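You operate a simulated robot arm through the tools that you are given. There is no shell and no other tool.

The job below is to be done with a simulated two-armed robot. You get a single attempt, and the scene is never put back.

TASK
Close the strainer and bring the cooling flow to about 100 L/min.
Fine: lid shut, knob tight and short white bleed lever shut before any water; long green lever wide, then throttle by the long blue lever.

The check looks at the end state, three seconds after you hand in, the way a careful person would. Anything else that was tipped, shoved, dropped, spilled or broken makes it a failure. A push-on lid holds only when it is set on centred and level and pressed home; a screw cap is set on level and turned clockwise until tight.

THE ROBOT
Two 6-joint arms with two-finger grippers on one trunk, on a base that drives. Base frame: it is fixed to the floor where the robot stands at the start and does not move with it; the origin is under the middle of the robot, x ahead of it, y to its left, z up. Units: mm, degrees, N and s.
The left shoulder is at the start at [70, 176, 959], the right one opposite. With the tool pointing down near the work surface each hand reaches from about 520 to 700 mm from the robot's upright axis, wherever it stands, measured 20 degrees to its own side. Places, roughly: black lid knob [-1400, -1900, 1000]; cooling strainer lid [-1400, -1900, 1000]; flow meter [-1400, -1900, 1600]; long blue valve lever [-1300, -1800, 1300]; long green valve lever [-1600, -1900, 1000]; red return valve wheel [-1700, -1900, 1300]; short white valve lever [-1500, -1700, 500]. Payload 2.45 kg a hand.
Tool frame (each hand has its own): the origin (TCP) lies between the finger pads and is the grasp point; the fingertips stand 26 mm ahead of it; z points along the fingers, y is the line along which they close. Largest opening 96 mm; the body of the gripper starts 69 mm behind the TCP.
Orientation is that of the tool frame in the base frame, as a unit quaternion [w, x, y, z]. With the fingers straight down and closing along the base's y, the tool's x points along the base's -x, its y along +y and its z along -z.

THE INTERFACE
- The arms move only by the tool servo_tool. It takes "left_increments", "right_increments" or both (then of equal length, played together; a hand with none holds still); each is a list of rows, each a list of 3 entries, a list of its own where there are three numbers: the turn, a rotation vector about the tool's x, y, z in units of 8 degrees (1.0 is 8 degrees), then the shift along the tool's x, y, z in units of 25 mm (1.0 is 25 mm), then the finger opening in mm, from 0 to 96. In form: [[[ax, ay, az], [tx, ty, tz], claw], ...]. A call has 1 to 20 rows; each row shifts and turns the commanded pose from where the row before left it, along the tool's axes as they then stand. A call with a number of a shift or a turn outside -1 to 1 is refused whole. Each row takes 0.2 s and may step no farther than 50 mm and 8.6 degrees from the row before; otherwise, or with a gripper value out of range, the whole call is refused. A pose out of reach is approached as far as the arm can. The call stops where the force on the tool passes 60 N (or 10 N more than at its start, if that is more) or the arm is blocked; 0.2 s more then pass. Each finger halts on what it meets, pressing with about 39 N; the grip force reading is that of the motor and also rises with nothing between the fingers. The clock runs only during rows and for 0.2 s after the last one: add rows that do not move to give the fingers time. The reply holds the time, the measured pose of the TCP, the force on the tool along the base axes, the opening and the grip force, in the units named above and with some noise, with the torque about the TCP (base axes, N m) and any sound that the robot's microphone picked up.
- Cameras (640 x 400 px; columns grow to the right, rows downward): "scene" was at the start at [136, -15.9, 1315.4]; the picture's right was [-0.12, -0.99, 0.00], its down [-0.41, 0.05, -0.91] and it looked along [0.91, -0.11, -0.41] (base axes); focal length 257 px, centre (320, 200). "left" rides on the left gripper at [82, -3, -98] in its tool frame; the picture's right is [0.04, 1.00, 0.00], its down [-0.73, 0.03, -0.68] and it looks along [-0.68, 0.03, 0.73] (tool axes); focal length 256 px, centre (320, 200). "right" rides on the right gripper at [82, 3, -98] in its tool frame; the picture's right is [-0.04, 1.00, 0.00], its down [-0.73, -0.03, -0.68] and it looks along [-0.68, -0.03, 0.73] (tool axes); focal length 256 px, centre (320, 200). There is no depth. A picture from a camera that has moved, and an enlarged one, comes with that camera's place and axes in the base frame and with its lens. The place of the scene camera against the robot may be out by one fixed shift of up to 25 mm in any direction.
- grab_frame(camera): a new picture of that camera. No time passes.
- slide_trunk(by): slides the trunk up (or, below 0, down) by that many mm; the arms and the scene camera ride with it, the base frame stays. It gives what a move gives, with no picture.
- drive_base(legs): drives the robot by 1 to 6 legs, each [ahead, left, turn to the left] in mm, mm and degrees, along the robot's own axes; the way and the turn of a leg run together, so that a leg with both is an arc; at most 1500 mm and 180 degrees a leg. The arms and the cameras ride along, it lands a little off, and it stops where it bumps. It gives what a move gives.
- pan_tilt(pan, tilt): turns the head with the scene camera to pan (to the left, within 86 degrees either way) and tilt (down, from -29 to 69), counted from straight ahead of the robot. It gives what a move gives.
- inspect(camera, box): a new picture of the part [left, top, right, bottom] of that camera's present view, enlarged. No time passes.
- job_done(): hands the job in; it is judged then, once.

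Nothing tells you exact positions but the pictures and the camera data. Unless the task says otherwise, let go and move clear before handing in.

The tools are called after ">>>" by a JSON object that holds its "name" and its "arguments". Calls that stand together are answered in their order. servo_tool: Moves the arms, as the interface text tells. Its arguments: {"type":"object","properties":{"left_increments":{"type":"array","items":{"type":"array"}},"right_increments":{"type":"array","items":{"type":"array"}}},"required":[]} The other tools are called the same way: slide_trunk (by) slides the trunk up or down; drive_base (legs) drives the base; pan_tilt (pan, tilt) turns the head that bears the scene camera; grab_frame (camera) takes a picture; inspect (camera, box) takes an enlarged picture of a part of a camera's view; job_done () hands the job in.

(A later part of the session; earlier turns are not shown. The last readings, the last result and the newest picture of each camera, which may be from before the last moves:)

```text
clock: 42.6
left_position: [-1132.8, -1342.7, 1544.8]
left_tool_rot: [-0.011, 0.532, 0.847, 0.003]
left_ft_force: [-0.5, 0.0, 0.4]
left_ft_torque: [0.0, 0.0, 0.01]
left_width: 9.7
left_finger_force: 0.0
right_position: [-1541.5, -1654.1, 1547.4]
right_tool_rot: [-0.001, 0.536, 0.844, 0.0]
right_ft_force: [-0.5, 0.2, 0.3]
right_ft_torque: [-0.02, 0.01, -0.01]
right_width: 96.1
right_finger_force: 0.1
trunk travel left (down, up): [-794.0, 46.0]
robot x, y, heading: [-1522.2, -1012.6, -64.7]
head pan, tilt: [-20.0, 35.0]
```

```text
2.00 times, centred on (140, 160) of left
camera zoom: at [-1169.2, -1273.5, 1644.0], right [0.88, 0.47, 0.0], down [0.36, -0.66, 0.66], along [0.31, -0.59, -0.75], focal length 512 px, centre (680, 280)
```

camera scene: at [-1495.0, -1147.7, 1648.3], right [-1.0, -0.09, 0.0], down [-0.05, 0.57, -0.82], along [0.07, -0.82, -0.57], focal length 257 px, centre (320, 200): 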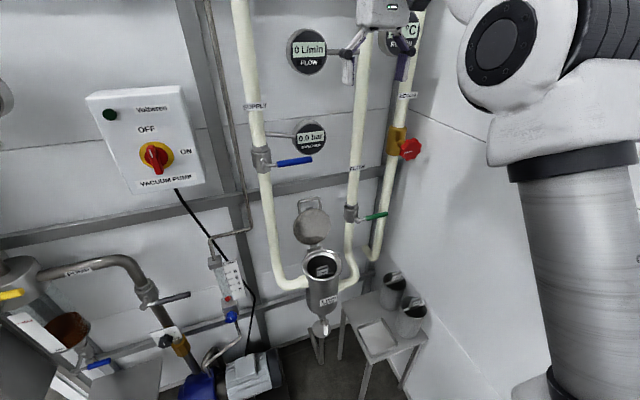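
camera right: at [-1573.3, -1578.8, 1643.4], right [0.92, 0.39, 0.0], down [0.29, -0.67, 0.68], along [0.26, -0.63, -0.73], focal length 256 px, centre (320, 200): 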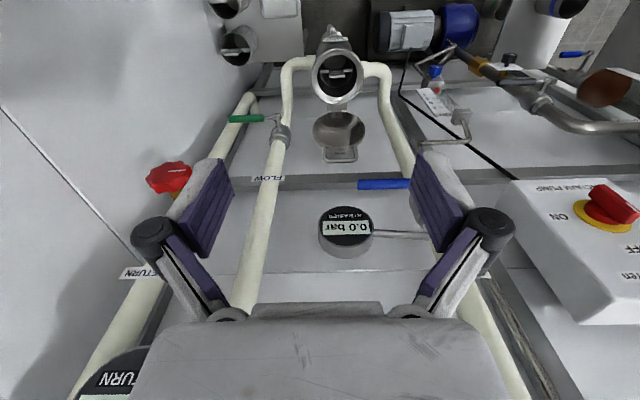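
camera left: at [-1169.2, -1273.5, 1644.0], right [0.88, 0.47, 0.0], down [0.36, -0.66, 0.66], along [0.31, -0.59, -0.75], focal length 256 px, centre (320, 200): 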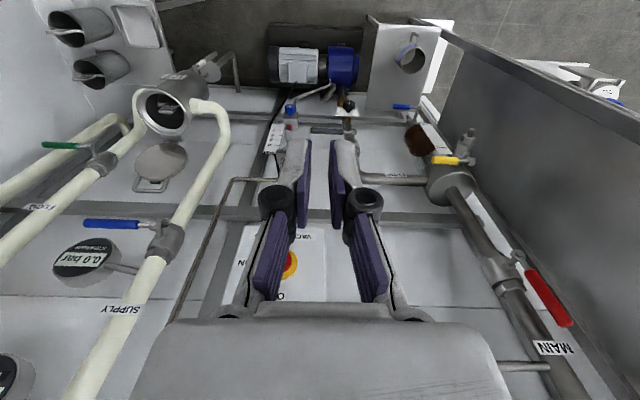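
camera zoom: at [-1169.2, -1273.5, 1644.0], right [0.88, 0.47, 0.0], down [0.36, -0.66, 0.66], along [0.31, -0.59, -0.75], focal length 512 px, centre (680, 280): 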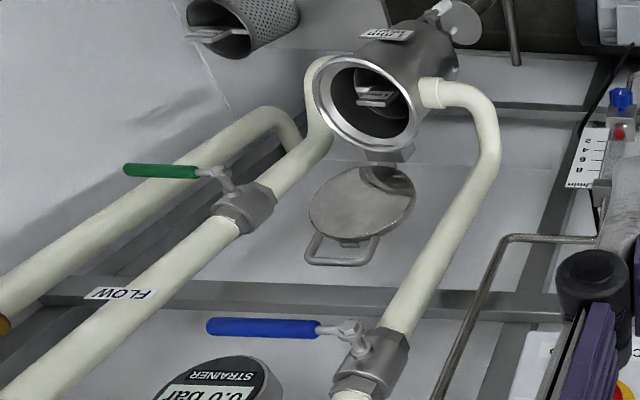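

The basket inside is tagged "1 mm" and matches the pot's label, good. The lid stands about 5° past vertical, hinge behind; its loop handle bar is at ≈ [-1377, -1910, 1088], and the knob must be on its rear face. I'll lower the trunk a bit and turn the right hand so its fingers close along the wall normal, tilted toward the wall.

>>> {"name": "slide_trunk", "arguments": {"by": -150}}

>>> {"name": "servo_tool", "arguments": {"right_increments": [[[0, 0, -1], [0.4, 0, 0], 90], [[0, 0, -1], [0, 0, 0], 80], [[0, 0, -1], [0, 0, 0], 70], [[0, 0, -1], [0, 0, 0], 60], [[0, 0, -1], [0, 0, 0], 50], [[0, 0, -1], [0, 0, 0], 40], [[0, 0, -1], [0, 0, 0], 40], [[0, 0, -1], [0, 0, 0], 40], [[0, 0, -1], [0, 0, 0], 40], [[0, 0, -1], [0, 0, 0], 40], [[0, 0, -1], [0, 0, 0], 40], [[0, 0, -0.25], [0, 0, 0], 40]]}}

>>> {"name": "grab_frame", "arguments": {"camera": "scene"}}

>>> {"name": "grab_frame", "arguments": {"camera": "right"}}

```text
clock: 44.4
left_position: [-1132.9, -1343.1, 1396.6]
left_tool_rot: [-0.01, 0.532, 0.847, 0.004]
left_ft_force: [0.0, 0.5, -0.3]
left_ft_torque: [0.0, 0.02, 0.01]
left_width: 10.2
left_finger_force: 0.1
right_position: [-1542.4, -1654.4, 1396.6]
right_tool_rot: [0.0, 0.535, 0.845, 0.0]
right_ft_force: [-0.8, 0.2, 1.1]
right_ft_torque: [-0.01, 0.02, 0.01]
right_width: 96.1
right_finger_force: 0.0
trunk travel left (down, up): [-644.0, 196.0]
robot x, y, heading: [-1520.1, -1009.2, -64.9]
head pan, tilt: [-20.0, 35.0]
```

```text
clock: 47.0
left_position: [-1132.8, -1342.7, 1395.0]
left_tool_rot: [-0.01, 0.532, 0.847, 0.003]
left_ft_force: [0.4, -0.1, 0.9]
left_ft_torque: [0.02, 0.0, -0.02]
left_width: 9.7
left_finger_force: 0.0
right_position: [-1547.3, -1645.4, 1396.2]
right_tool_rot: [0.0, -0.22, 0.976, 0.0]
right_ft_force: [-0.3, -0.3, -0.1]
right_ft_torque: [-0.01, 0.03, -0.02]
right_width: 40.1
right_finger_force: 0.2
trunk travel left (down, up): [-644.0, 196.0]
robot x, y, heading: [-1523.3, -1010.1, -64.6]
head pan, tilt: [-20.0, 35.0]
```

```text
taken
camera scene: at [-1495.7, -1148.4, 1498.2], right [-1.0, -0.09, 0.0], down [-0.05, 0.57, -0.82], along [0.07, -0.82, -0.57], focal length 257 px, centre (320, 200)
```

scene: 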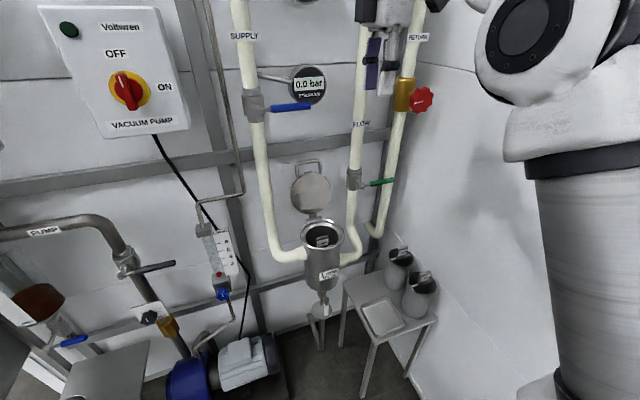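

```text
taken
camera right: at [-1621.6, -1678.1, 1493.0], right [-0.39, 0.92, 0.0], down [0.68, 0.29, 0.68], along [0.62, 0.27, -0.73], focal length 256 px, centre (320, 200)
```

right: 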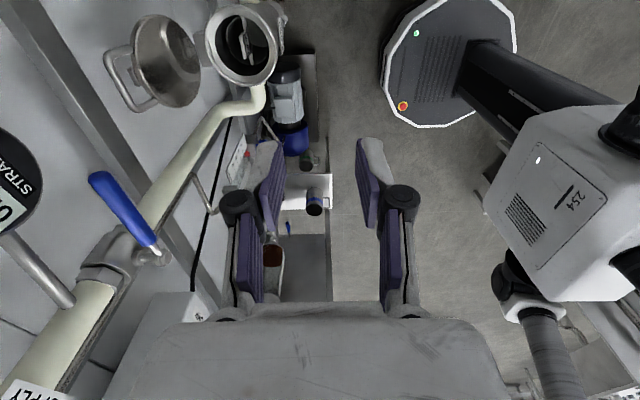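

The rotation worked, and from this side view I can see the lid edge-on. I'll zoom in on it.

>>> {"name": "inspect", "arguments": {"camera": "right", "box": [80, 0, 300, 140]}}

>>> {"name": "inspect", "arguments": {"camera": "scene", "box": [260, 145, 380, 220]}}

>>> {"name": "inspect", "arguments": {"camera": "right", "box": [60, 140, 220, 300]}}

```text
2.86 times, centred on (190, 70) of right
camera zoom: at [-1621.6, -1678.1, 1493.0], right [-0.39, 0.92, 0.0], down [0.68, 0.29, 0.68], along [0.62, 0.27, -0.73], focal length 731 px, centre (691, 571)
```

zoom: 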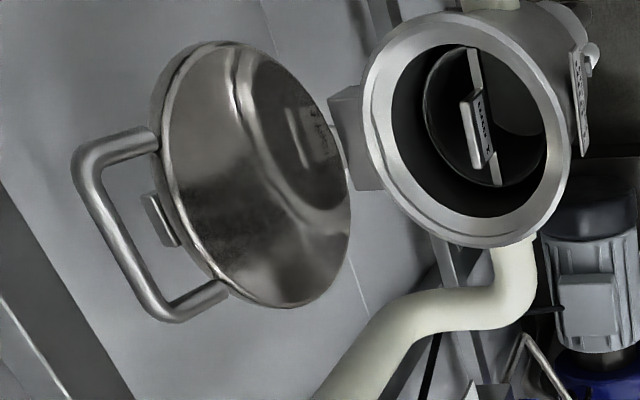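

```text
5.33 times, centred on (320, 182) of scene
camera zoom: at [-1495.7, -1148.4, 1498.2], right [-1.0, -0.09, 0.0], down [-0.05, 0.57, -0.82], along [0.07, -0.82, -0.57], focal length 1372 px, centre (320, 293)
```

zoom: 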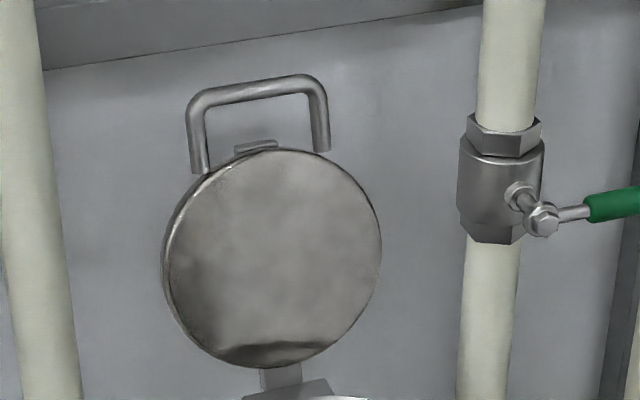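

```text
2.50 times, centred on (140, 220) of right
camera zoom: at [-1621.6, -1678.1, 1493.0], right [-0.39, 0.92, 0.0], down [0.68, 0.29, 0.68], along [0.62, 0.27, -0.73], focal length 640 px, centre (770, 150)
```

zoom: 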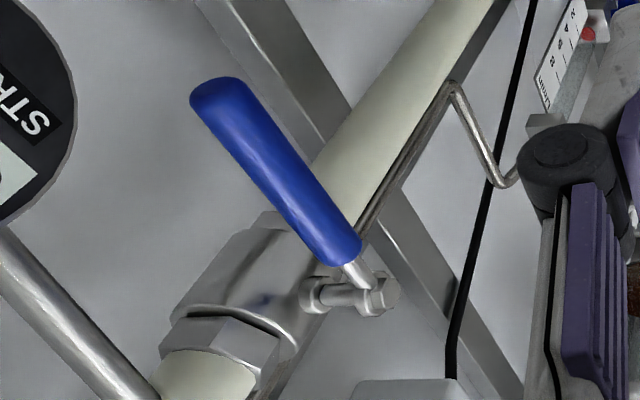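

The handle spans ≈ 84 mm, so I can grip the loop across its two legs (fingers closing sideways, opening 96) and pivot it forward. I'll turn the hand back, lower it in front of the station, and tilt it toward the wall.

>>> {"name": "servo_tool", "arguments": {"right_increments": [[[0, 0, 1], [0, 0, 0.96], 50], [[0, 0, 1], [0, 0, 0.96], 60], [[0, 0, 1], [0, 0, 0.96], 70], [[0, 0, 1], [0, 0, 0.96], 80], [[0, 0, 1], [0, 0, 0.96], 96], [[0, 0, 1], [0, 0, 0.96], 96], [[0, 0, 1], [0, 0, 0.96], 96], [[0, 0, 1], [0, 0, 0.96], 96], [[0, 0, 1], [0, 0, 0.96], 96], [[0, 0, 1], [0, 0, 0.96], 96], [[0, 0, 1], [0, 0, 0.96], 96], [[0, 0, 0.25], [0, 0, 0], 96], [[0, 0, 0], [-1, 0, 0], 96], [[0, 0, 0], [-1, 0, 0], 96], [[0, 0, 0], [-1, 0, 0], 96], [[0, -1, 0], [-1, 0, 0], 96], [[0, -1, 0], [0, 0, 0], 96], [[0, -1, 0], [0, 0, 0], 96], [[0, -1, 0], [0, 0, 0], 96]]}}

>>> {"name": "grab_frame", "arguments": {"camera": "scene"}}

>>> {"name": "grab_frame", "arguments": {"camera": "right"}}

```text
clock: 51.0
left_position: [-1134.4, -1344.0, 1395.7]
left_tool_rot: [-0.009, 0.532, 0.847, 0.005]
left_ft_force: [1.0, -0.5, -0.7]
left_ft_torque: [-0.05, 0.02, -0.01]
left_width: 9.9
left_finger_force: 0.0
right_position: [-1504.4, -1735.3, 1131.5]
right_tool_rot: [0.233, 0.515, 0.812, -0.148]
right_ft_force: [1.1, -0.8, -1.2]
right_ft_torque: [-0.01, -0.03, 0.05]
right_width: 96.1
right_finger_force: 0.1
trunk travel left (down, up): [-644.0, 196.0]
robot x, y, heading: [-1519.4, -1006.6, -64.8]
head pan, tilt: [-20.0, 35.0]
```

```text
taken
camera scene: at [-1496.1, -1148.1, 1498.3], right [-1.0, -0.09, 0.0], down [-0.05, 0.57, -0.82], along [0.07, -0.82, -0.57], focal length 257 px, centre (320, 200)
```

scene: 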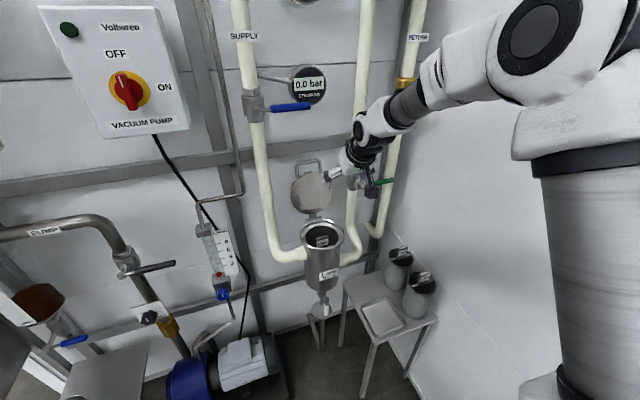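

```text
taken
camera right: at [-1552.7, -1624.9, 1170.9], right [0.92, 0.4, 0.02], down [0.09, -0.25, 0.97], along [0.39, -0.88, -0.26], focal length 256 px, centre (320, 200)
```

right: 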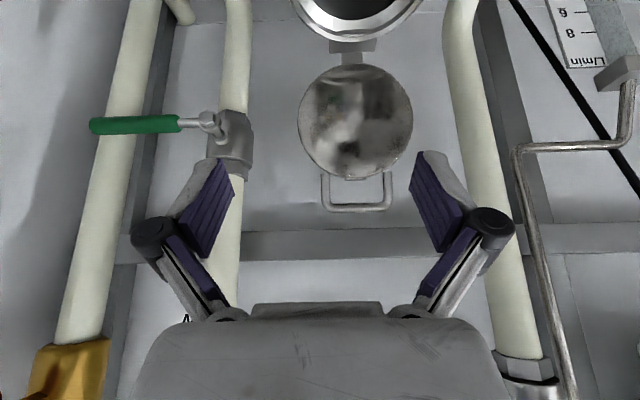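

Good view of the handle from in front. I'll zoom in to measure its width.

>>> {"name": "inspect", "arguments": {"camera": "right", "box": [280, 150, 440, 250]}}

>>> {"name": "inspect", "arguments": {"camera": "scene", "box": [260, 130, 420, 230]}}

```text
4.00 times, centred on (360, 200) of right
camera zoom: at [-1552.7, -1624.9, 1170.9], right [0.92, 0.4, 0.02], down [0.09, -0.25, 0.97], along [0.39, -0.88, -0.26], focal length 1024 px, centre (160, 200)
```

zoom: 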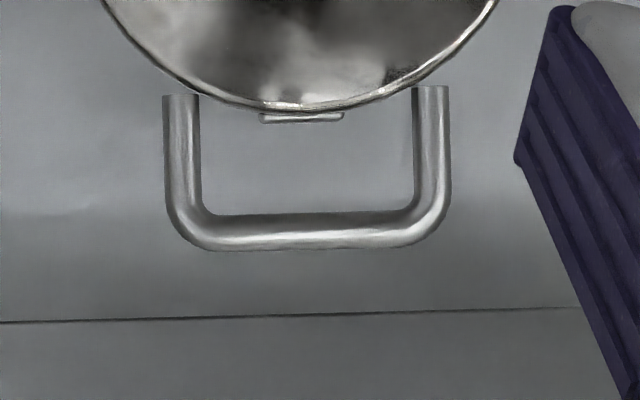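

```text
4.00 times, centred on (340, 180) of scene
camera zoom: at [-1496.1, -1148.1, 1498.3], right [-1.0, -0.09, 0.0], down [-0.05, 0.57, -0.82], along [0.07, -0.82, -0.57], focal length 1029 px, centre (240, 280)
```

zoom: 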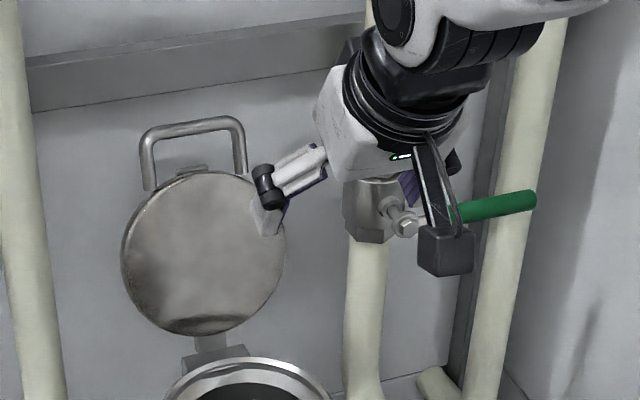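

The handle is 95 mm wide outside, too wide for an outside grip; instead I'll straddle its cross bar with the hand turned 90° (fingers one above/behind, one in front inside the loop) at ≈ 55° tilt. Rotating the hand now.

>>> {"name": "servo_tool", "arguments": {"right_increments": [[[0, 0, -1], [0, 0, 0], 80], [[0, 0, -1], [0, 0, 0], 60], [[0, 0, -1], [0, 0, 0], 40], [[0, 0, -1], [0, 0, 0], 32], [[0, 0, -1], [0, 0, 0], 32], [[0, 0, -1], [0, 0, 0], 32], [[0, 0, -1], [0, 0, 0], 32], [[0, 0, -1], [0, 0, 0], 32], [[0, 0, -1], [0, 0, 0], 32], [[0, 0, -1], [0, 0, 0], 32], [[0, 0, -1], [0, 0, 0], 32], [[0, 0, -0.25], [0, 0, 0], 32], [[1, 0, 0], [0, 0, 0], 32], [[1, 0, 0], [0, 0, 0], 32], [[1, 0, 0], [0, 0, 0], 32]]}}

>>> {"name": "grab_frame", "arguments": {"camera": "scene"}}

>>> {"name": "grab_frame", "arguments": {"camera": "right"}}

```text
clock: 54.2
left_position: [-1134.0, -1344.7, 1395.4]
left_tool_rot: [-0.01, 0.531, 0.848, 0.005]
left_ft_force: [0.4, -0.6, 0.5]
left_ft_torque: [0.0, -0.02, 0.0]
left_width: 9.8
left_finger_force: 0.0
right_position: [-1503.7, -1736.3, 1132.7]
right_tool_rot: [0.102, -0.193, 0.862, -0.458]
right_ft_force: [-0.8, -0.5, 0.2]
right_ft_torque: [0.0, -0.02, 0.04]
right_width: 31.8
right_finger_force: 0.2
right hand out of reach, approached as far as the arm can: row 14
trunk travel left (down, up): [-644.0, 196.0]
robot x, y, heading: [-1517.1, -1009.9, -64.7]
head pan, tilt: [-20.0, 35.0]
```

```text
taken
camera scene: at [-1496.3, -1148.7, 1498.2], right [-1.0, -0.09, 0.0], down [-0.05, 0.57, -0.82], along [0.08, -0.82, -0.57], focal length 257 px, centre (320, 200)
```

scene: 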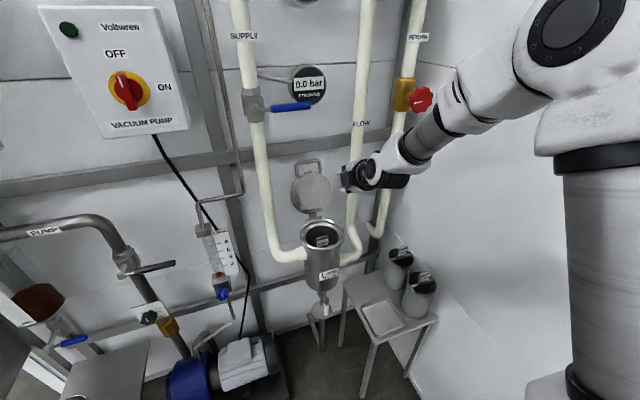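

```text
taken
camera right: at [-1613.7, -1695.8, 1182.8], right [-0.2, 0.52, -0.83], down [0.43, 0.81, 0.4], along [0.88, -0.27, -0.39], focal length 256 px, centre (320, 200)
```

right: 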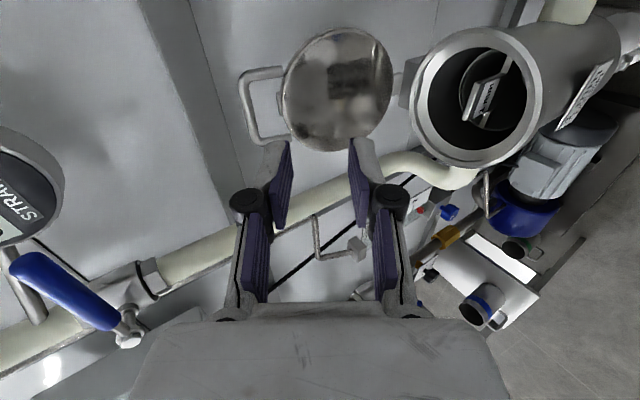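

The view matches my estimate of the bar at ≈ [-1377, -1908, 1094]. Moving to a pre-grasp point 60 mm before the bar.

>>> {"name": "servo_tool", "arguments": {"right_increments": [[[0, 0, 0], [-0.277, -0.566, 0.9], 32], [[0, 0, 0], [-0.277, -0.566, 0.9], 32], [[0, 0, 0], [-0.277, -0.566, 0.9], 32], [[0, 0, 0], [-0.277, -0.566, 0.9], 32], [[0, 0, 0], [-0.277, -0.566, 0.9], 32], [[0, 0, 0], [-0.277, -0.566, 0.9], 32], [[0, 0, 0], [0, 0, 0], 32]]}}

>>> {"name": "grab_frame", "arguments": {"camera": "scene"}}

>>> {"name": "grab_frame", "arguments": {"camera": "right"}}

```text
clock: 55.8
left_position: [-1134.1, -1342.6, 1395.5]
left_tool_rot: [-0.01, 0.532, 0.847, 0.004]
left_ft_force: [0.4, 1.3, 0.1]
left_ft_torque: [-0.01, -0.02, -0.02]
left_width: 10.0
left_finger_force: 0.0
right_position: [-1401.8, -1859.0, 1127.9]
right_tool_rot: [0.101, -0.192, 0.862, -0.459]
right_ft_force: [-0.2, 0.2, 0.9]
right_ft_torque: [-0.01, 0.03, -0.02]
right_width: 32.0
right_finger_force: 0.1
right hand out of reach, approached as far as the arm can: row 6
trunk travel left (down, up): [-644.0, 196.0]
robot x, y, heading: [-1520.5, -1010.3, -64.8]
head pan, tilt: [-20.0, 35.0]
```

```text
taken
camera scene: at [-1496.0, -1147.8, 1498.3], right [-1.0, -0.09, 0.0], down [-0.05, 0.57, -0.82], along [0.07, -0.82, -0.57], focal length 257 px, centre (320, 200)
```

scene: 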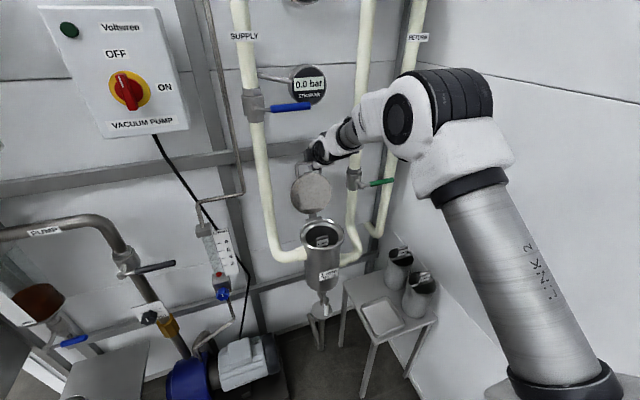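

```text
taken
camera right: at [-1510.9, -1818.0, 1178.1], right [-0.2, 0.52, -0.83], down [0.43, 0.81, 0.4], along [0.88, -0.28, -0.39], focal length 256 px, centre (320, 200)
```

right: 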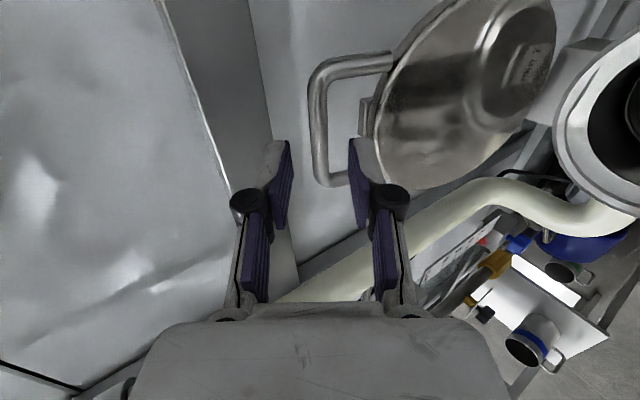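

The arm is at full stretch just short of the bar (it already lines up between the fingers). I'll pull the hand back 100 mm, then drive the base ahead 80 mm.

>>> {"name": "servo_tool", "arguments": {"right_increments": [[[0, 0, 0], [0, 0.56, -0.829], 32], [[0, 0, 0], [0, 0.56, -0.829], 32], [[0, 0, 0], [0, 0.56, -0.829], 32], [[0, 0, 0], [0, 0.56, -0.829], 32]]}}

>>> {"name": "drive_base", "arguments": {"legs": [[80, 0, 0]]}}

>>> {"name": "grab_frame", "arguments": {"camera": "right"}}

>>> {"name": "grab_frame", "arguments": {"camera": "left"}}

```text
clock: 56.8
left_position: [-1133.8, -1342.3, 1395.1]
left_tool_rot: [-0.01, 0.531, 0.847, 0.004]
left_ft_force: [0.1, -0.2, 0.7]
left_ft_torque: [0.01, -0.01, -0.01]
left_width: 10.1
left_finger_force: 0.1
right_position: [-1446.0, -1767.9, 1128.2]
right_tool_rot: [0.103, -0.193, 0.861, -0.459]
right_ft_force: [0.1, -0.5, -0.6]
right_ft_torque: [0.0, -0.03, -0.02]
right_width: 32.2
right_finger_force: 0.1
trunk travel left (down, up): [-644.0, 196.0]
robot x, y, heading: [-1520.8, -1010.2, -65.0]
head pan, tilt: [-20.0, 35.0]
```

```text
clock: 57.8
left_position: [-1100.1, -1414.0, 1396.0]
left_tool_rot: [-0.01, 0.531, 0.847, 0.004]
left_ft_force: [-0.3, -0.3, 1.0]
left_ft_torque: [0.01, -0.02, 0.01]
left_width: 9.9
left_finger_force: 0.1
right_position: [-1412.2, -1840.6, 1127.4]
right_tool_rot: [0.103, -0.193, 0.861, -0.459]
right_ft_force: [0.1, 0.1, 0.8]
right_ft_torque: [-0.02, 0.02, 0.02]
right_width: 32.1
right_finger_force: 0.0
trunk travel left (down, up): [-644.0, 196.0]
robot x, y, heading: [-1484.4, -1082.5, -64.8]
head pan, tilt: [-20.0, 35.0]
```

```text
taken
camera right: at [-1520.8, -1800.0, 1178.9], right [-0.2, 0.52, -0.83], down [0.43, 0.81, 0.4], along [0.88, -0.28, -0.39], focal length 256 px, centre (320, 200)
```

right: 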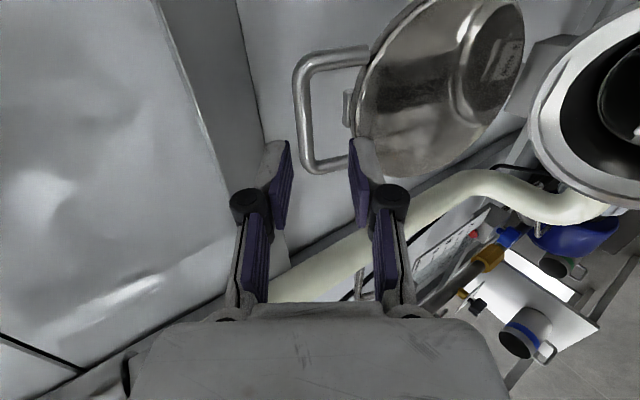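

```text
taken
camera left: at [-1136.6, -1344.8, 1494.7], right [0.88, 0.47, 0.0], down [0.35, -0.66, 0.66], along [0.31, -0.59, -0.75], focal length 256 px, centre (320, 200)
```

left: 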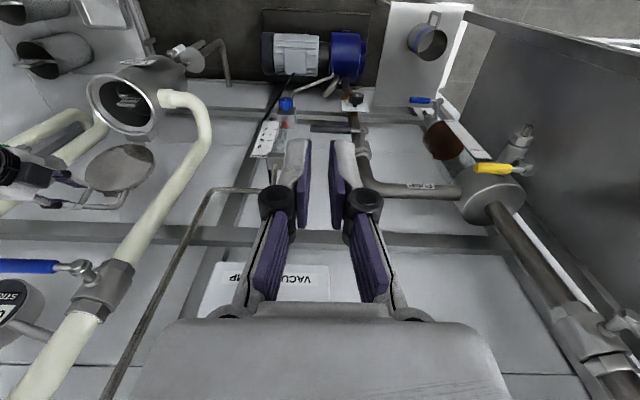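

The bar is ≈ 11 mm toward the upper finger and 81 mm ahead in the tool frame. Moving in to straddle it.

>>> {"name": "servo_tool", "arguments": {"right_increments": [[[0, 0, 0], [-0.08, -0.43, 0.2], 32], [[0, 0, 0], [0, 0, 0.9], 30], [[0, 0, 0], [0, 0, 0.9], 28], [[0, 0, 0], [0, 0, 0.9], 28], [[0, 0, 0], [0, 0, 0], 28]]}}

>>> {"name": "grab_frame", "arguments": {"camera": "right"}}

>>> {"name": "inspect", "arguments": {"camera": "left", "box": [0, 60, 240, 220]}}

```text
clock: 59.0
left_position: [-1099.4, -1417.7, 1395.2]
left_tool_rot: [-0.009, 0.531, 0.847, 0.004]
left_ft_force: [0.1, -0.8, 0.9]
left_ft_torque: [0.0, -0.01, 0.01]
left_width: 10.0
left_finger_force: 0.1
right_position: [-1380.6, -1902.5, 1095.2]
right_tool_rot: [0.102, -0.193, 0.861, -0.458]
right_ft_force: [-0.2, 0.0, 0.4]
right_ft_torque: [0.0, -0.05, -0.03]
right_width: 27.8
right_finger_force: 0.0
trunk travel left (down, up): [-644.0, 196.0]
robot x, y, heading: [-1482.7, -1082.9, -64.9]
head pan, tilt: [-20.0, 35.0]
```

```text
taken
camera right: at [-1490.4, -1861.2, 1145.9], right [-0.2, 0.52, -0.83], down [0.43, 0.81, 0.4], along [0.88, -0.27, -0.39], focal length 256 px, centre (320, 200)
```

right: 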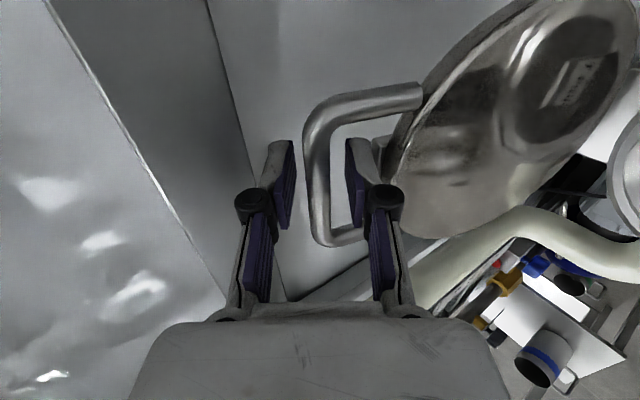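

```text
2.50 times, centred on (120, 140) of left
camera zoom: at [-1135.9, -1346.5, 1494.1], right [0.88, 0.47, 0.0], down [0.35, -0.66, 0.66], along [0.31, -0.59, -0.75], focal length 640 px, centre (820, 350)
```

zoom: 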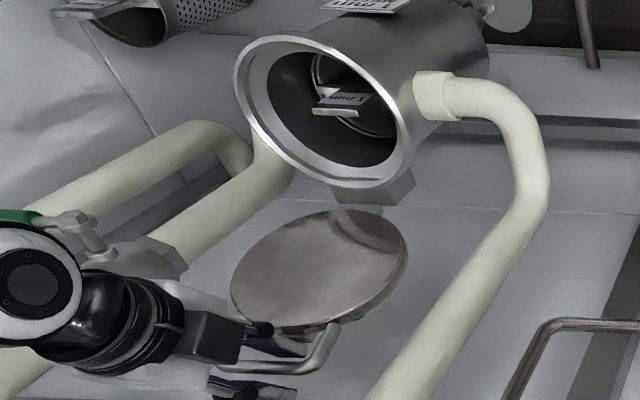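

The bar sits between the fingers. I'll close them lightly around it to confirm contact.

>>> {"name": "servo_tool", "arguments": {"right_increments": [[[0, 0, 0], [0, 0, 0], 20], [[0, 0, 0], [0, 0, 0], 14], [[0, 0, 0], [0, 0, 0], 10], [[0, 0, 0], [0, 0, 0], 10]]}}

>>> {"name": "grab_frame", "arguments": {"camera": "right"}}

```text
clock: 60.0
left_position: [-1098.9, -1416.1, 1395.9]
left_tool_rot: [-0.009, 0.532, 0.847, 0.005]
left_ft_force: [0.5, 0.4, -0.9]
left_ft_torque: [-0.02, 0.02, -0.04]
left_width: 9.9
left_finger_force: 0.1
right_position: [-1380.8, -1901.7, 1095.1]
right_tool_rot: [0.102, -0.194, 0.862, -0.458]
right_ft_force: [0.4, 1.1, 0.4]
right_ft_torque: [-0.02, 0.0, -0.01]
right_width: 10.7
right_finger_force: 0.5
trunk travel left (down, up): [-644.0, 196.0]
robot x, y, heading: [-1482.7, -1084.5, -64.8]
head pan, tilt: [-20.0, 35.0]
```

```text
taken
camera right: at [-1490.4, -1861.2, 1145.9], right [-0.2, 0.52, -0.83], down [0.43, 0.81, 0.4], along [0.88, -0.27, -0.39], focal length 256 px, centre (320, 200)
```

right: 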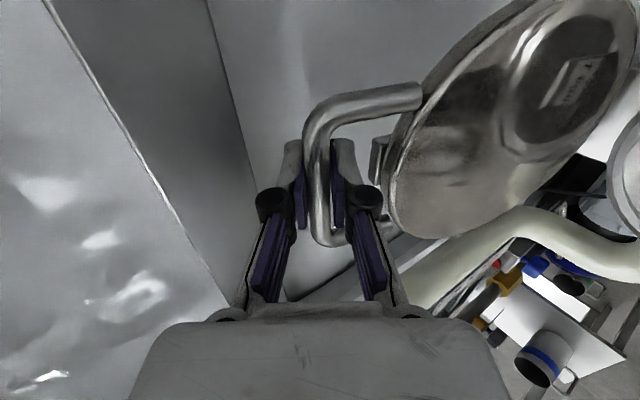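

The handle bar (≈ 10.7 mm) is between the pads. I'll loosen slightly and start guiding the lid forward around its hinge, watching forces.

>>> {"name": "servo_tool", "arguments": {"right_increments": [[[0, 0, 0], [0, 0, 0], 16], [[0, 0, 0], [0, 0.255, -0.474], 16], [[0, 0, 0], [0, 0.255, -0.474], 16], [[0, 0, 0], [0, 0.255, -0.474], 16]]}}

>>> {"name": "grab_frame", "arguments": {"camera": "right"}}

>>> {"name": "inspect", "arguments": {"camera": "left", "box": [0, 60, 240, 220]}}

```text
clock: 61.0
left_position: [-1099.1, -1415.7, 1395.4]
left_tool_rot: [-0.009, 0.532, 0.847, 0.003]
left_ft_force: [-0.6, -0.5, 0.6]
left_ft_torque: [0.01, -0.01, 0.03]
left_width: 10.1
left_finger_force: 0.0
right_position: [-1398.9, -1864.8, 1100.4]
right_tool_rot: [0.102, -0.193, 0.861, -0.459]
right_ft_force: [0.4, -0.8, 5.9]
right_ft_torque: [-0.04, -0.1, -0.04]
right_width: 19.5
right_finger_force: 2.4
trunk travel left (down, up): [-644.0, 196.0]
robot x, y, heading: [-1482.8, -1083.6, -64.9]
head pan, tilt: [-20.0, 35.0]
```

```text
taken
camera right: at [-1507.9, -1823.6, 1151.4], right [-0.2, 0.52, -0.83], down [0.43, 0.81, 0.4], along [0.88, -0.28, -0.39], focal length 256 px, centre (320, 200)
```

right: 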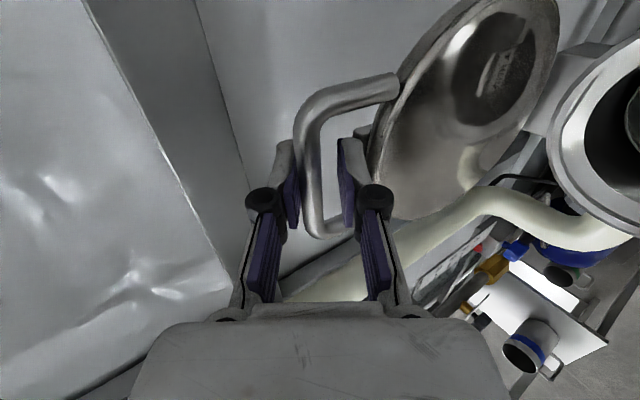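

```text
2.50 times, centred on (120, 140) of left
camera zoom: at [-1136.2, -1345.4, 1494.4], right [0.88, 0.47, 0.0], down [0.35, -0.66, 0.66], along [0.31, -0.59, -0.75], focal length 640 px, centre (820, 350)
```

zoom: 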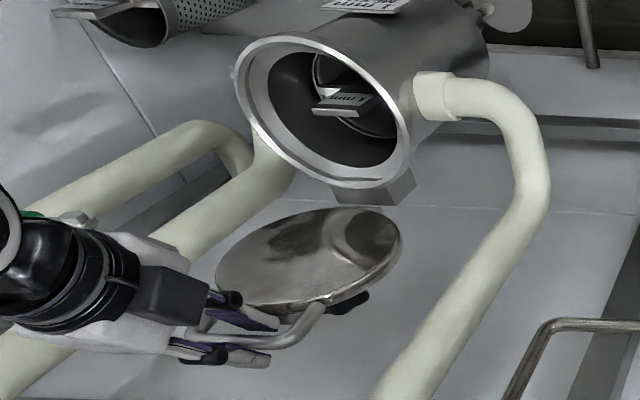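

The lid follows, and its black knob is appearing on the back side. Continuing along the arc with slightly more finger slack.

>>> {"name": "servo_tool", "arguments": {"right_increments": [[[0, 0, 0], [0, 0.275, -0.399], 22], [[0, 0, 0], [0, 0.275, -0.399], 22], [[0, 0, 0], [0, 0.275, -0.399], 22], [[0, 0, 0], [0, 0, 0], 22]]}}

>>> {"name": "grab_frame", "arguments": {"camera": "right"}}

>>> {"name": "inspect", "arguments": {"camera": "left", "box": [0, 60, 240, 220]}}

```text
clock: 62.0
left_position: [-1099.5, -1416.1, 1395.2]
left_tool_rot: [-0.01, 0.531, 0.847, 0.004]
left_ft_force: [-0.1, -0.3, 0.2]
left_ft_torque: [0.01, -0.01, -0.01]
left_width: 10.5
left_finger_force: 0.1
right_position: [-1413.2, -1831.3, 1099.9]
right_tool_rot: [0.103, -0.193, 0.861, -0.458]
right_ft_force: [0.0, 0.4, 0.1]
right_ft_torque: [0.03, 0.0, 0.0]
right_width: 22.2
right_finger_force: 0.1
trunk travel left (down, up): [-644.0, 196.0]
robot x, y, heading: [-1485.3, -1082.0, -65.0]
head pan, tilt: [-20.0, 35.0]
```

```text
taken
camera right: at [-1523.0, -1790.7, 1150.1], right [-0.2, 0.52, -0.83], down [0.43, 0.81, 0.4], along [0.88, -0.27, -0.39], focal length 256 px, centre (320, 200)
```

right: 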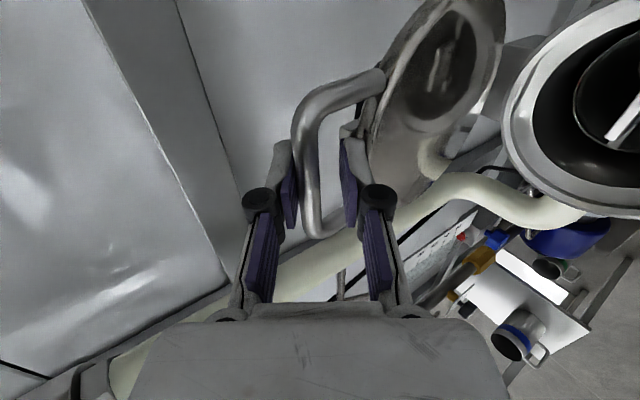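

```text
2.50 times, centred on (120, 140) of left
camera zoom: at [-1135.9, -1346.6, 1494.0], right [0.88, 0.47, 0.0], down [0.35, -0.66, 0.66], along [0.31, -0.59, -0.75], focal length 640 px, centre (820, 350)
```

zoom: 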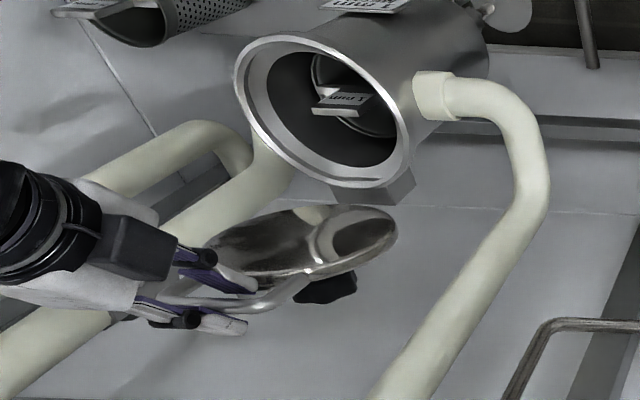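

Forces are nil and the lid follows nicely. Continuing from ≈ 80° to 60°.

>>> {"name": "servo_tool", "arguments": {"right_increments": [[[0, 0, 0], [0, 0.374, -0.327], 22], [[0, 0, 0], [0, 0.374, -0.327], 22], [[0, 0, 0], [0, 0.374, -0.327], 22], [[0, 0, 0], [0, 0.428, -0.258], 22], [[0, 0, 0], [0, 0.428, -0.258], 22], [[0, 0, 0], [0, 0.428, -0.258], 22], [[0, 0, 0], [0, 0, 0], 22]]}}

>>> {"name": "grab_frame", "arguments": {"camera": "right"}}

>>> {"name": "inspect", "arguments": {"camera": "left", "box": [0, 60, 240, 220]}}

```text
clock: 63.6
left_position: [-1100.0, -1414.6, 1394.7]
left_tool_rot: [-0.009, 0.531, 0.847, 0.004]
left_ft_force: [0.8, -0.4, 0.2]
left_ft_torque: [0.03, -0.03, 0.01]
left_width: 9.9
left_finger_force: 0.0
right_position: [-1443.8, -1767.5, 1074.1]
right_tool_rot: [0.103, -0.192, 0.861, -0.459]
right_ft_force: [-0.3, 2.3, 0.9]
right_ft_torque: [0.01, -0.03, -0.06]
right_width: 22.9
right_finger_force: 0.9
trunk travel left (down, up): [-644.0, 196.0]
robot x, y, heading: [-1482.8, -1081.3, -64.9]
head pan, tilt: [-20.0, 35.0]
```

```text
taken
camera right: at [-1552.9, -1727.6, 1124.9], right [-0.2, 0.52, -0.83], down [0.43, 0.81, 0.4], along [0.88, -0.27, -0.39], focal length 256 px, centre (320, 200)
```

right: 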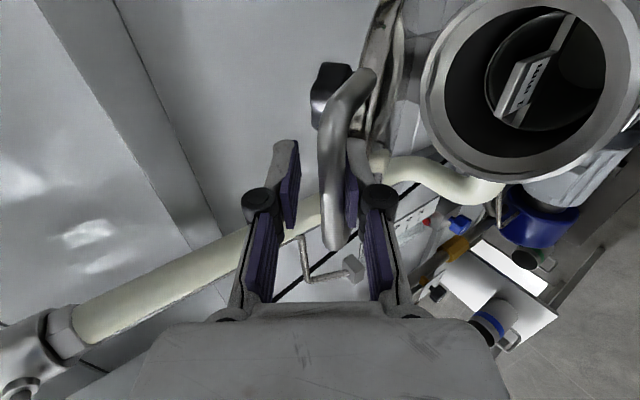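

```text
2.50 times, centred on (120, 140) of left
camera zoom: at [-1136.1, -1346.2, 1494.2], right [0.88, 0.47, 0.0], down [0.35, -0.66, 0.66], along [0.31, -0.59, -0.75], focal length 640 px, centre (820, 350)
```

zoom: 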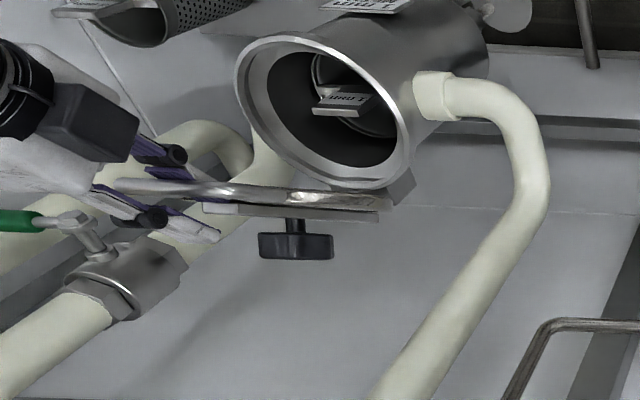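

The lid is at about 55° and resting on the front finger, with the black T-knob visible on its outer face. Continuing down to 40°.

>>> {"name": "servo_tool", "arguments": {"right_increments": [[[0, 0, 0], [0, 0.466, -0.18], 22], [[0, 0, 0], [0, 0.466, -0.18], 22], [[0, 0, 0], [0, 0.466, -0.18], 22], [[0, 0, 0], [0, 0.489, -0.097], 22], [[0, 0, 0], [0, 0.489, -0.097], 22], [[0, 0, 0], [0, 0.489, -0.097], 22], [[0, 0, 0], [0, 0, 0], 22]]}}

>>> {"name": "grab_frame", "arguments": {"camera": "right"}}

>>> {"name": "inspect", "arguments": {"camera": "left", "box": [0, 60, 240, 220]}}

```text
clock: 65.2
left_position: [-1099.6, -1416.0, 1396.1]
left_tool_rot: [-0.01, 0.531, 0.847, 0.004]
left_ft_force: [-0.4, -0.5, 0.6]
left_ft_torque: [0.03, 0.0, 0.0]
left_width: 10.2
left_finger_force: 0.0
right_position: [-1468.3, -1717.0, 1026.5]
right_tool_rot: [0.103, -0.193, 0.861, -0.459]
right_ft_force: [0.1, 1.6, -3.6]
right_ft_torque: [-0.02, -0.05, 0.03]
right_width: 23.8
right_finger_force: 1.9
trunk travel left (down, up): [-644.0, 196.0]
robot x, y, heading: [-1483.8, -1081.1, -64.6]
head pan, tilt: [-20.0, 35.0]
```

```text
taken
camera right: at [-1577.6, -1675.7, 1077.1], right [-0.2, 0.52, -0.83], down [0.43, 0.81, 0.4], along [0.88, -0.27, -0.39], focal length 256 px, centre (320, 200)
```

right: 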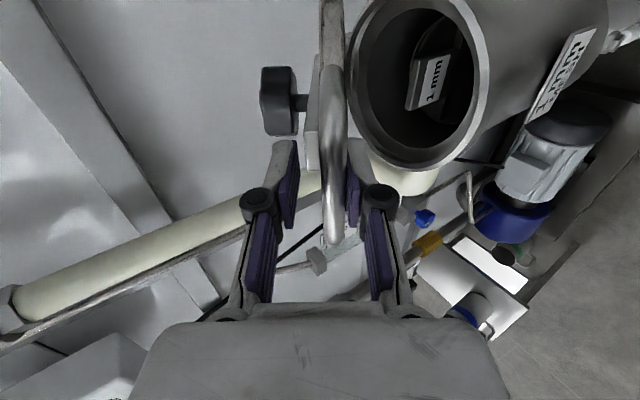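

```text
2.50 times, centred on (120, 140) of left
camera zoom: at [-1136.0, -1346.9, 1494.0], right [0.88, 0.47, 0.0], down [0.35, -0.66, 0.66], along [0.31, -0.59, -0.75], focal length 640 px, centre (820, 350)
```

zoom: 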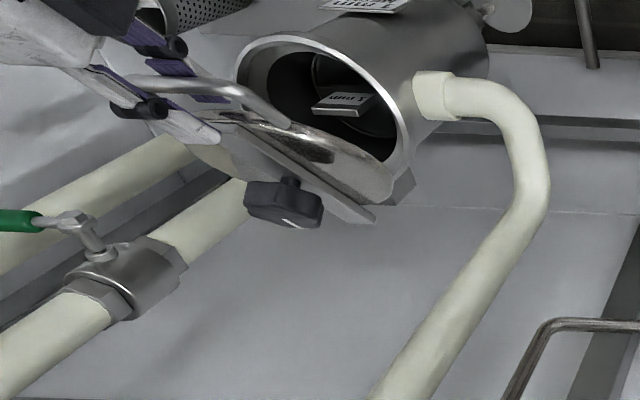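

The basket tag clearly reads "1 mm". As the lid comes down its strap would swing toward the upper finger, so I'll open wider and let the handle rest on the lower finger while lowering further.

>>> {"name": "servo_tool", "arguments": {"right_increments": [[[0, 0, 0], [0, -0.18, -0.02], 34], [[0, 0, 0], [0, -0.18, -0.02], 44], [[0, 0, 0], [0, 0.5, 0.008], 44], [[0, 0, 0], [0, 0.5, 0.008], 44], [[0, 0, 0], [0, 0.5, 0.008], 44], [[0, 0, 0], [0, 0, 0], 44]]}}

>>> {"name": "grab_frame", "arguments": {"camera": "right"}}

>>> {"name": "inspect", "arguments": {"camera": "left", "box": [0, 0, 240, 160]}}

```text
clock: 66.6
left_position: [-1099.0, -1416.9, 1395.6]
left_tool_rot: [-0.01, 0.531, 0.847, 0.003]
left_ft_force: [0.2, 0.6, 0.6]
left_ft_torque: [0.01, 0.0, 0.03]
left_width: 9.9
left_finger_force: 0.1
right_position: [-1474.2, -1703.6, 1001.6]
right_tool_rot: [0.103, -0.193, 0.862, -0.458]
right_ft_force: [-0.4, 1.1, -3.0]
right_ft_torque: [-0.03, 0.03, -0.02]
right_width: 45.7
right_finger_force: 1.3
trunk travel left (down, up): [-644.0, 196.0]
robot x, y, heading: [-1485.5, -1083.0, -64.9]
head pan, tilt: [-20.0, 35.0]
```

```text
taken
camera right: at [-1584.4, -1662.3, 1053.2], right [-0.2, 0.52, -0.83], down [0.43, 0.81, 0.4], along [0.88, -0.27, -0.39], focal length 256 px, centre (320, 200)
```

right: 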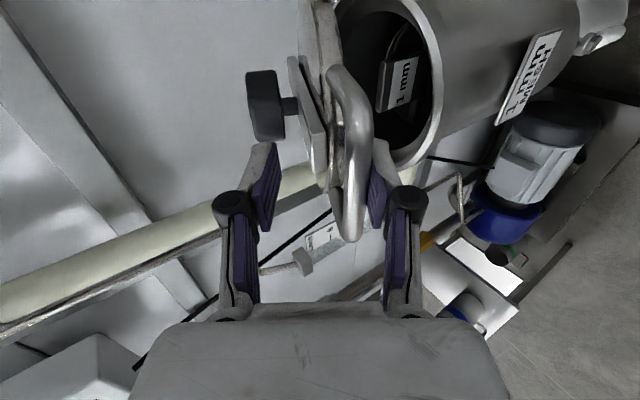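

```text
2.50 times, centred on (120, 80) of left
camera zoom: at [-1136.0, -1346.9, 1494.0], right [0.88, 0.47, 0.0], down [0.35, -0.66, 0.66], along [0.31, -0.59, -0.75], focal length 640 px, centre (820, 500)
```

zoom: 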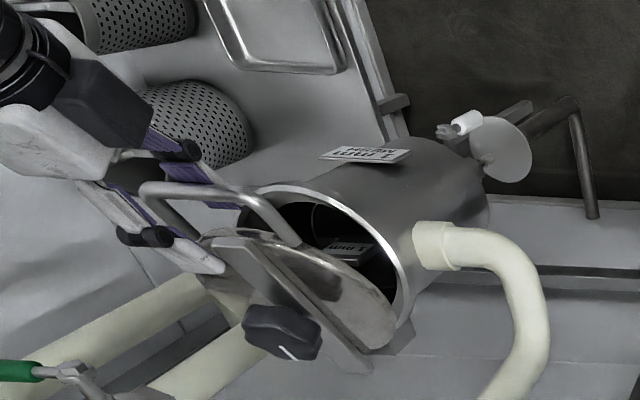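

Lid is at about 28°, all smooth. Lowering further to about 17°.

>>> {"name": "servo_tool", "arguments": {"right_increments": [[[0, 0, 0], [0, 0.491, 0.094], 44], [[0, 0, 0], [0, 0.491, 0.094], 44], [[0, 0, 0], [0, 0.491, 0.094], 44], [[0, 0, 0], [0, 0, 0], 44]]}}

>>> {"name": "grab_frame", "arguments": {"camera": "right"}}

>>> {"name": "inspect", "arguments": {"camera": "left", "box": [0, 0, 240, 160]}}

```text
clock: 67.6
left_position: [-1099.6, -1415.5, 1395.0]
left_tool_rot: [-0.009, 0.531, 0.847, 0.004]
left_ft_force: [-0.1, -0.8, 0.4]
left_ft_torque: [0.01, 0.0, 0.02]
left_width: 9.8
left_finger_force: 0.1
right_position: [-1481.8, -1688.9, 967.5]
right_tool_rot: [0.102, -0.193, 0.862, -0.458]
right_ft_force: [-0.6, 0.5, -3.9]
right_ft_torque: [-0.06, 0.03, 0.05]
right_width: 45.8
right_finger_force: 1.5
trunk travel left (down, up): [-644.0, 196.0]
robot x, y, heading: [-1487.1, -1079.3, -64.6]
head pan, tilt: [-20.0, 35.0]
```

```text
taken
camera right: at [-1590.7, -1648.3, 1018.5], right [-0.2, 0.52, -0.83], down [0.43, 0.81, 0.4], along [0.88, -0.27, -0.39], focal length 256 px, centre (320, 200)
```

right: 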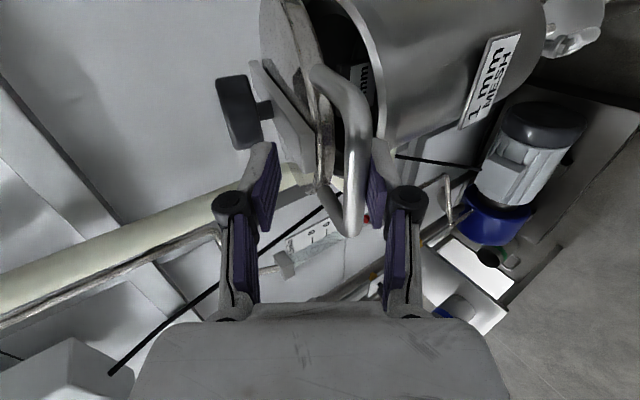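

```text
2.50 times, centred on (120, 80) of left
camera zoom: at [-1136.1, -1346.9, 1494.0], right [0.88, 0.47, 0.0], down [0.35, -0.66, 0.66], along [0.31, -0.59, -0.75], focal length 640 px, centre (820, 500)
```

zoom: 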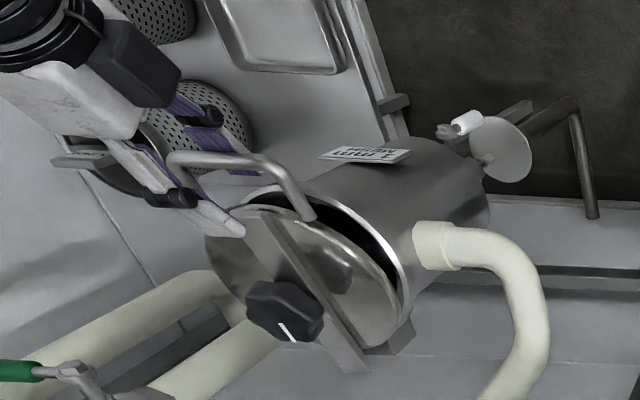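

Nearly closed. I'll open a little more for strap clearance and lower it the last bit.

>>> {"name": "servo_tool", "arguments": {"right_increments": [[[0, 0, 0], [0, -0.16, 0], 52], [[0, 0, 0], [0, -0.16, 0], 60], [[0, 0, 0], [0, 0.352, 0.1], 60], [[0, 0, 0], [0, 0.352, 0.1], 60], [[0, 0, 0], [0, 0.352, 0.1], 60], [[0, 0, 0], [0, 0, 0], 60]]}}

>>> {"name": "grab_frame", "arguments": {"camera": "right"}}

>>> {"name": "inspect", "arguments": {"camera": "left", "box": [0, 0, 240, 160]}}

```text
clock: 69.0
left_position: [-1098.4, -1416.0, 1395.1]
left_tool_rot: [-0.01, 0.532, 0.847, 0.005]
left_ft_force: [0.1, 0.0, -0.7]
left_ft_torque: [0.01, 0.02, 0.0]
left_width: 9.9
left_finger_force: 0.0
right_position: [-1483.8, -1686.1, 948.1]
right_tool_rot: [0.103, -0.194, 0.861, -0.459]
right_ft_force: [0.2, 0.9, -3.3]
right_ft_torque: [-0.05, 0.02, 0.0]
right_width: 62.0
right_finger_force: 1.7
trunk travel left (down, up): [-644.0, 196.0]
robot x, y, heading: [-1485.0, -1084.7, -64.9]
head pan, tilt: [-20.0, 35.0]
```

```text
taken
camera right: at [-1592.2, -1644.6, 999.5], right [-0.2, 0.52, -0.83], down [0.43, 0.81, 0.4], along [0.88, -0.27, -0.39], focal length 256 px, centre (320, 200)
```

right: 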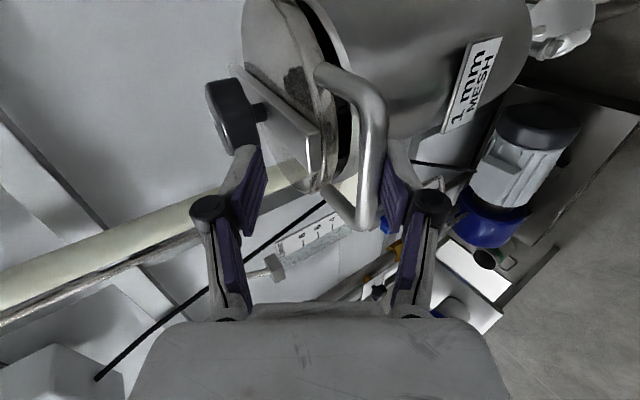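

```text
2.50 times, centred on (120, 80) of left
camera zoom: at [-1135.9, -1346.9, 1494.0], right [0.88, 0.47, 0.0], down [0.35, -0.66, 0.66], along [0.31, -0.59, -0.75], focal length 640 px, centre (820, 500)
```

zoom: 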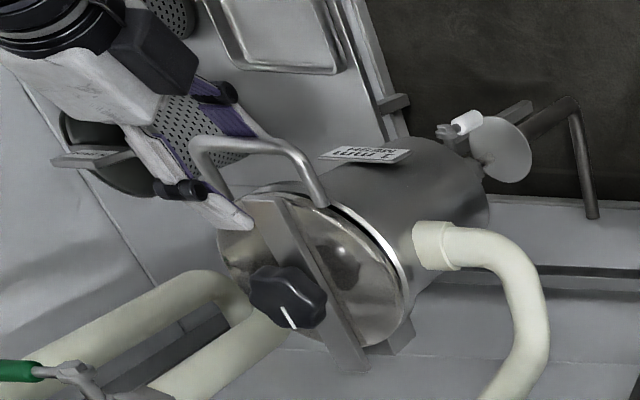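

Still about 7–8° open. Lowering further until the lid seats.

>>> {"name": "servo_tool", "arguments": {"right_increments": [[[0, 0, 0], [0, 0.31, 0.15], 60], [[0, 0, 0], [0, 0.31, 0.15], 60], [[0, 0, 0], [0, 0.31, 0.15], 60], [[0, 0, 0], [0, 0, 0], 60]]}}

>>> {"name": "grab_frame", "arguments": {"camera": "right"}}

>>> {"name": "inspect", "arguments": {"camera": "left", "box": [0, 0, 240, 160]}}

```text
clock: 70.0
left_position: [-1099.6, -1415.8, 1394.9]
left_tool_rot: [-0.01, 0.531, 0.847, 0.004]
left_ft_force: [-0.5, -0.2, -1.1]
left_ft_torque: [-0.01, -0.01, 0.03]
left_width: 10.1
left_finger_force: 0.1
right_position: [-1484.7, -1681.0, 923.5]
right_tool_rot: [0.103, -0.194, 0.862, -0.458]
right_ft_force: [-0.1, 0.1, -0.1]
right_ft_torque: [0.02, -0.02, -0.01]
right_width: 59.9
right_finger_force: 0.1
trunk travel left (down, up): [-644.0, 196.0]
robot x, y, heading: [-1484.9, -1082.6, -64.9]
head pan, tilt: [-20.0, 35.0]
```

```text
taken
camera right: at [-1593.9, -1640.9, 974.0], right [-0.2, 0.52, -0.83], down [0.43, 0.81, 0.4], along [0.88, -0.27, -0.39], focal length 256 px, centre (320, 200)
```

right: 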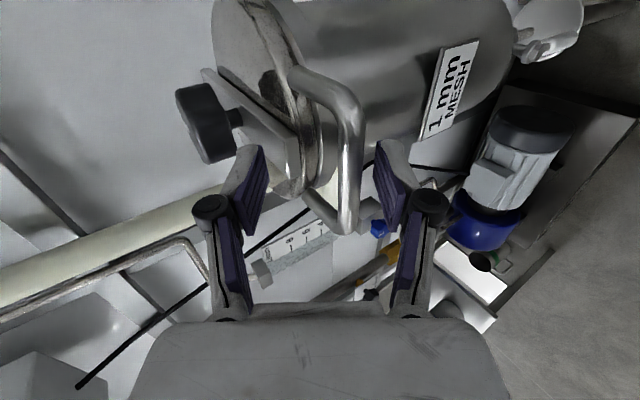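

```text
2.50 times, centred on (120, 80) of left
camera zoom: at [-1135.9, -1346.6, 1494.1], right [0.88, 0.47, 0.0], down [0.35, -0.66, 0.66], along [0.31, -0.59, -0.75], focal length 640 px, centre (820, 500)
```

zoom: 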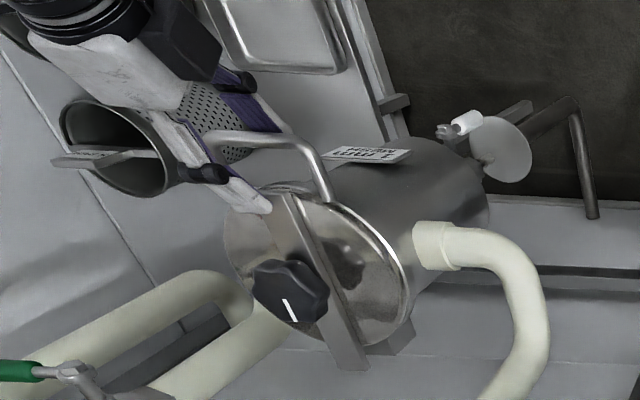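

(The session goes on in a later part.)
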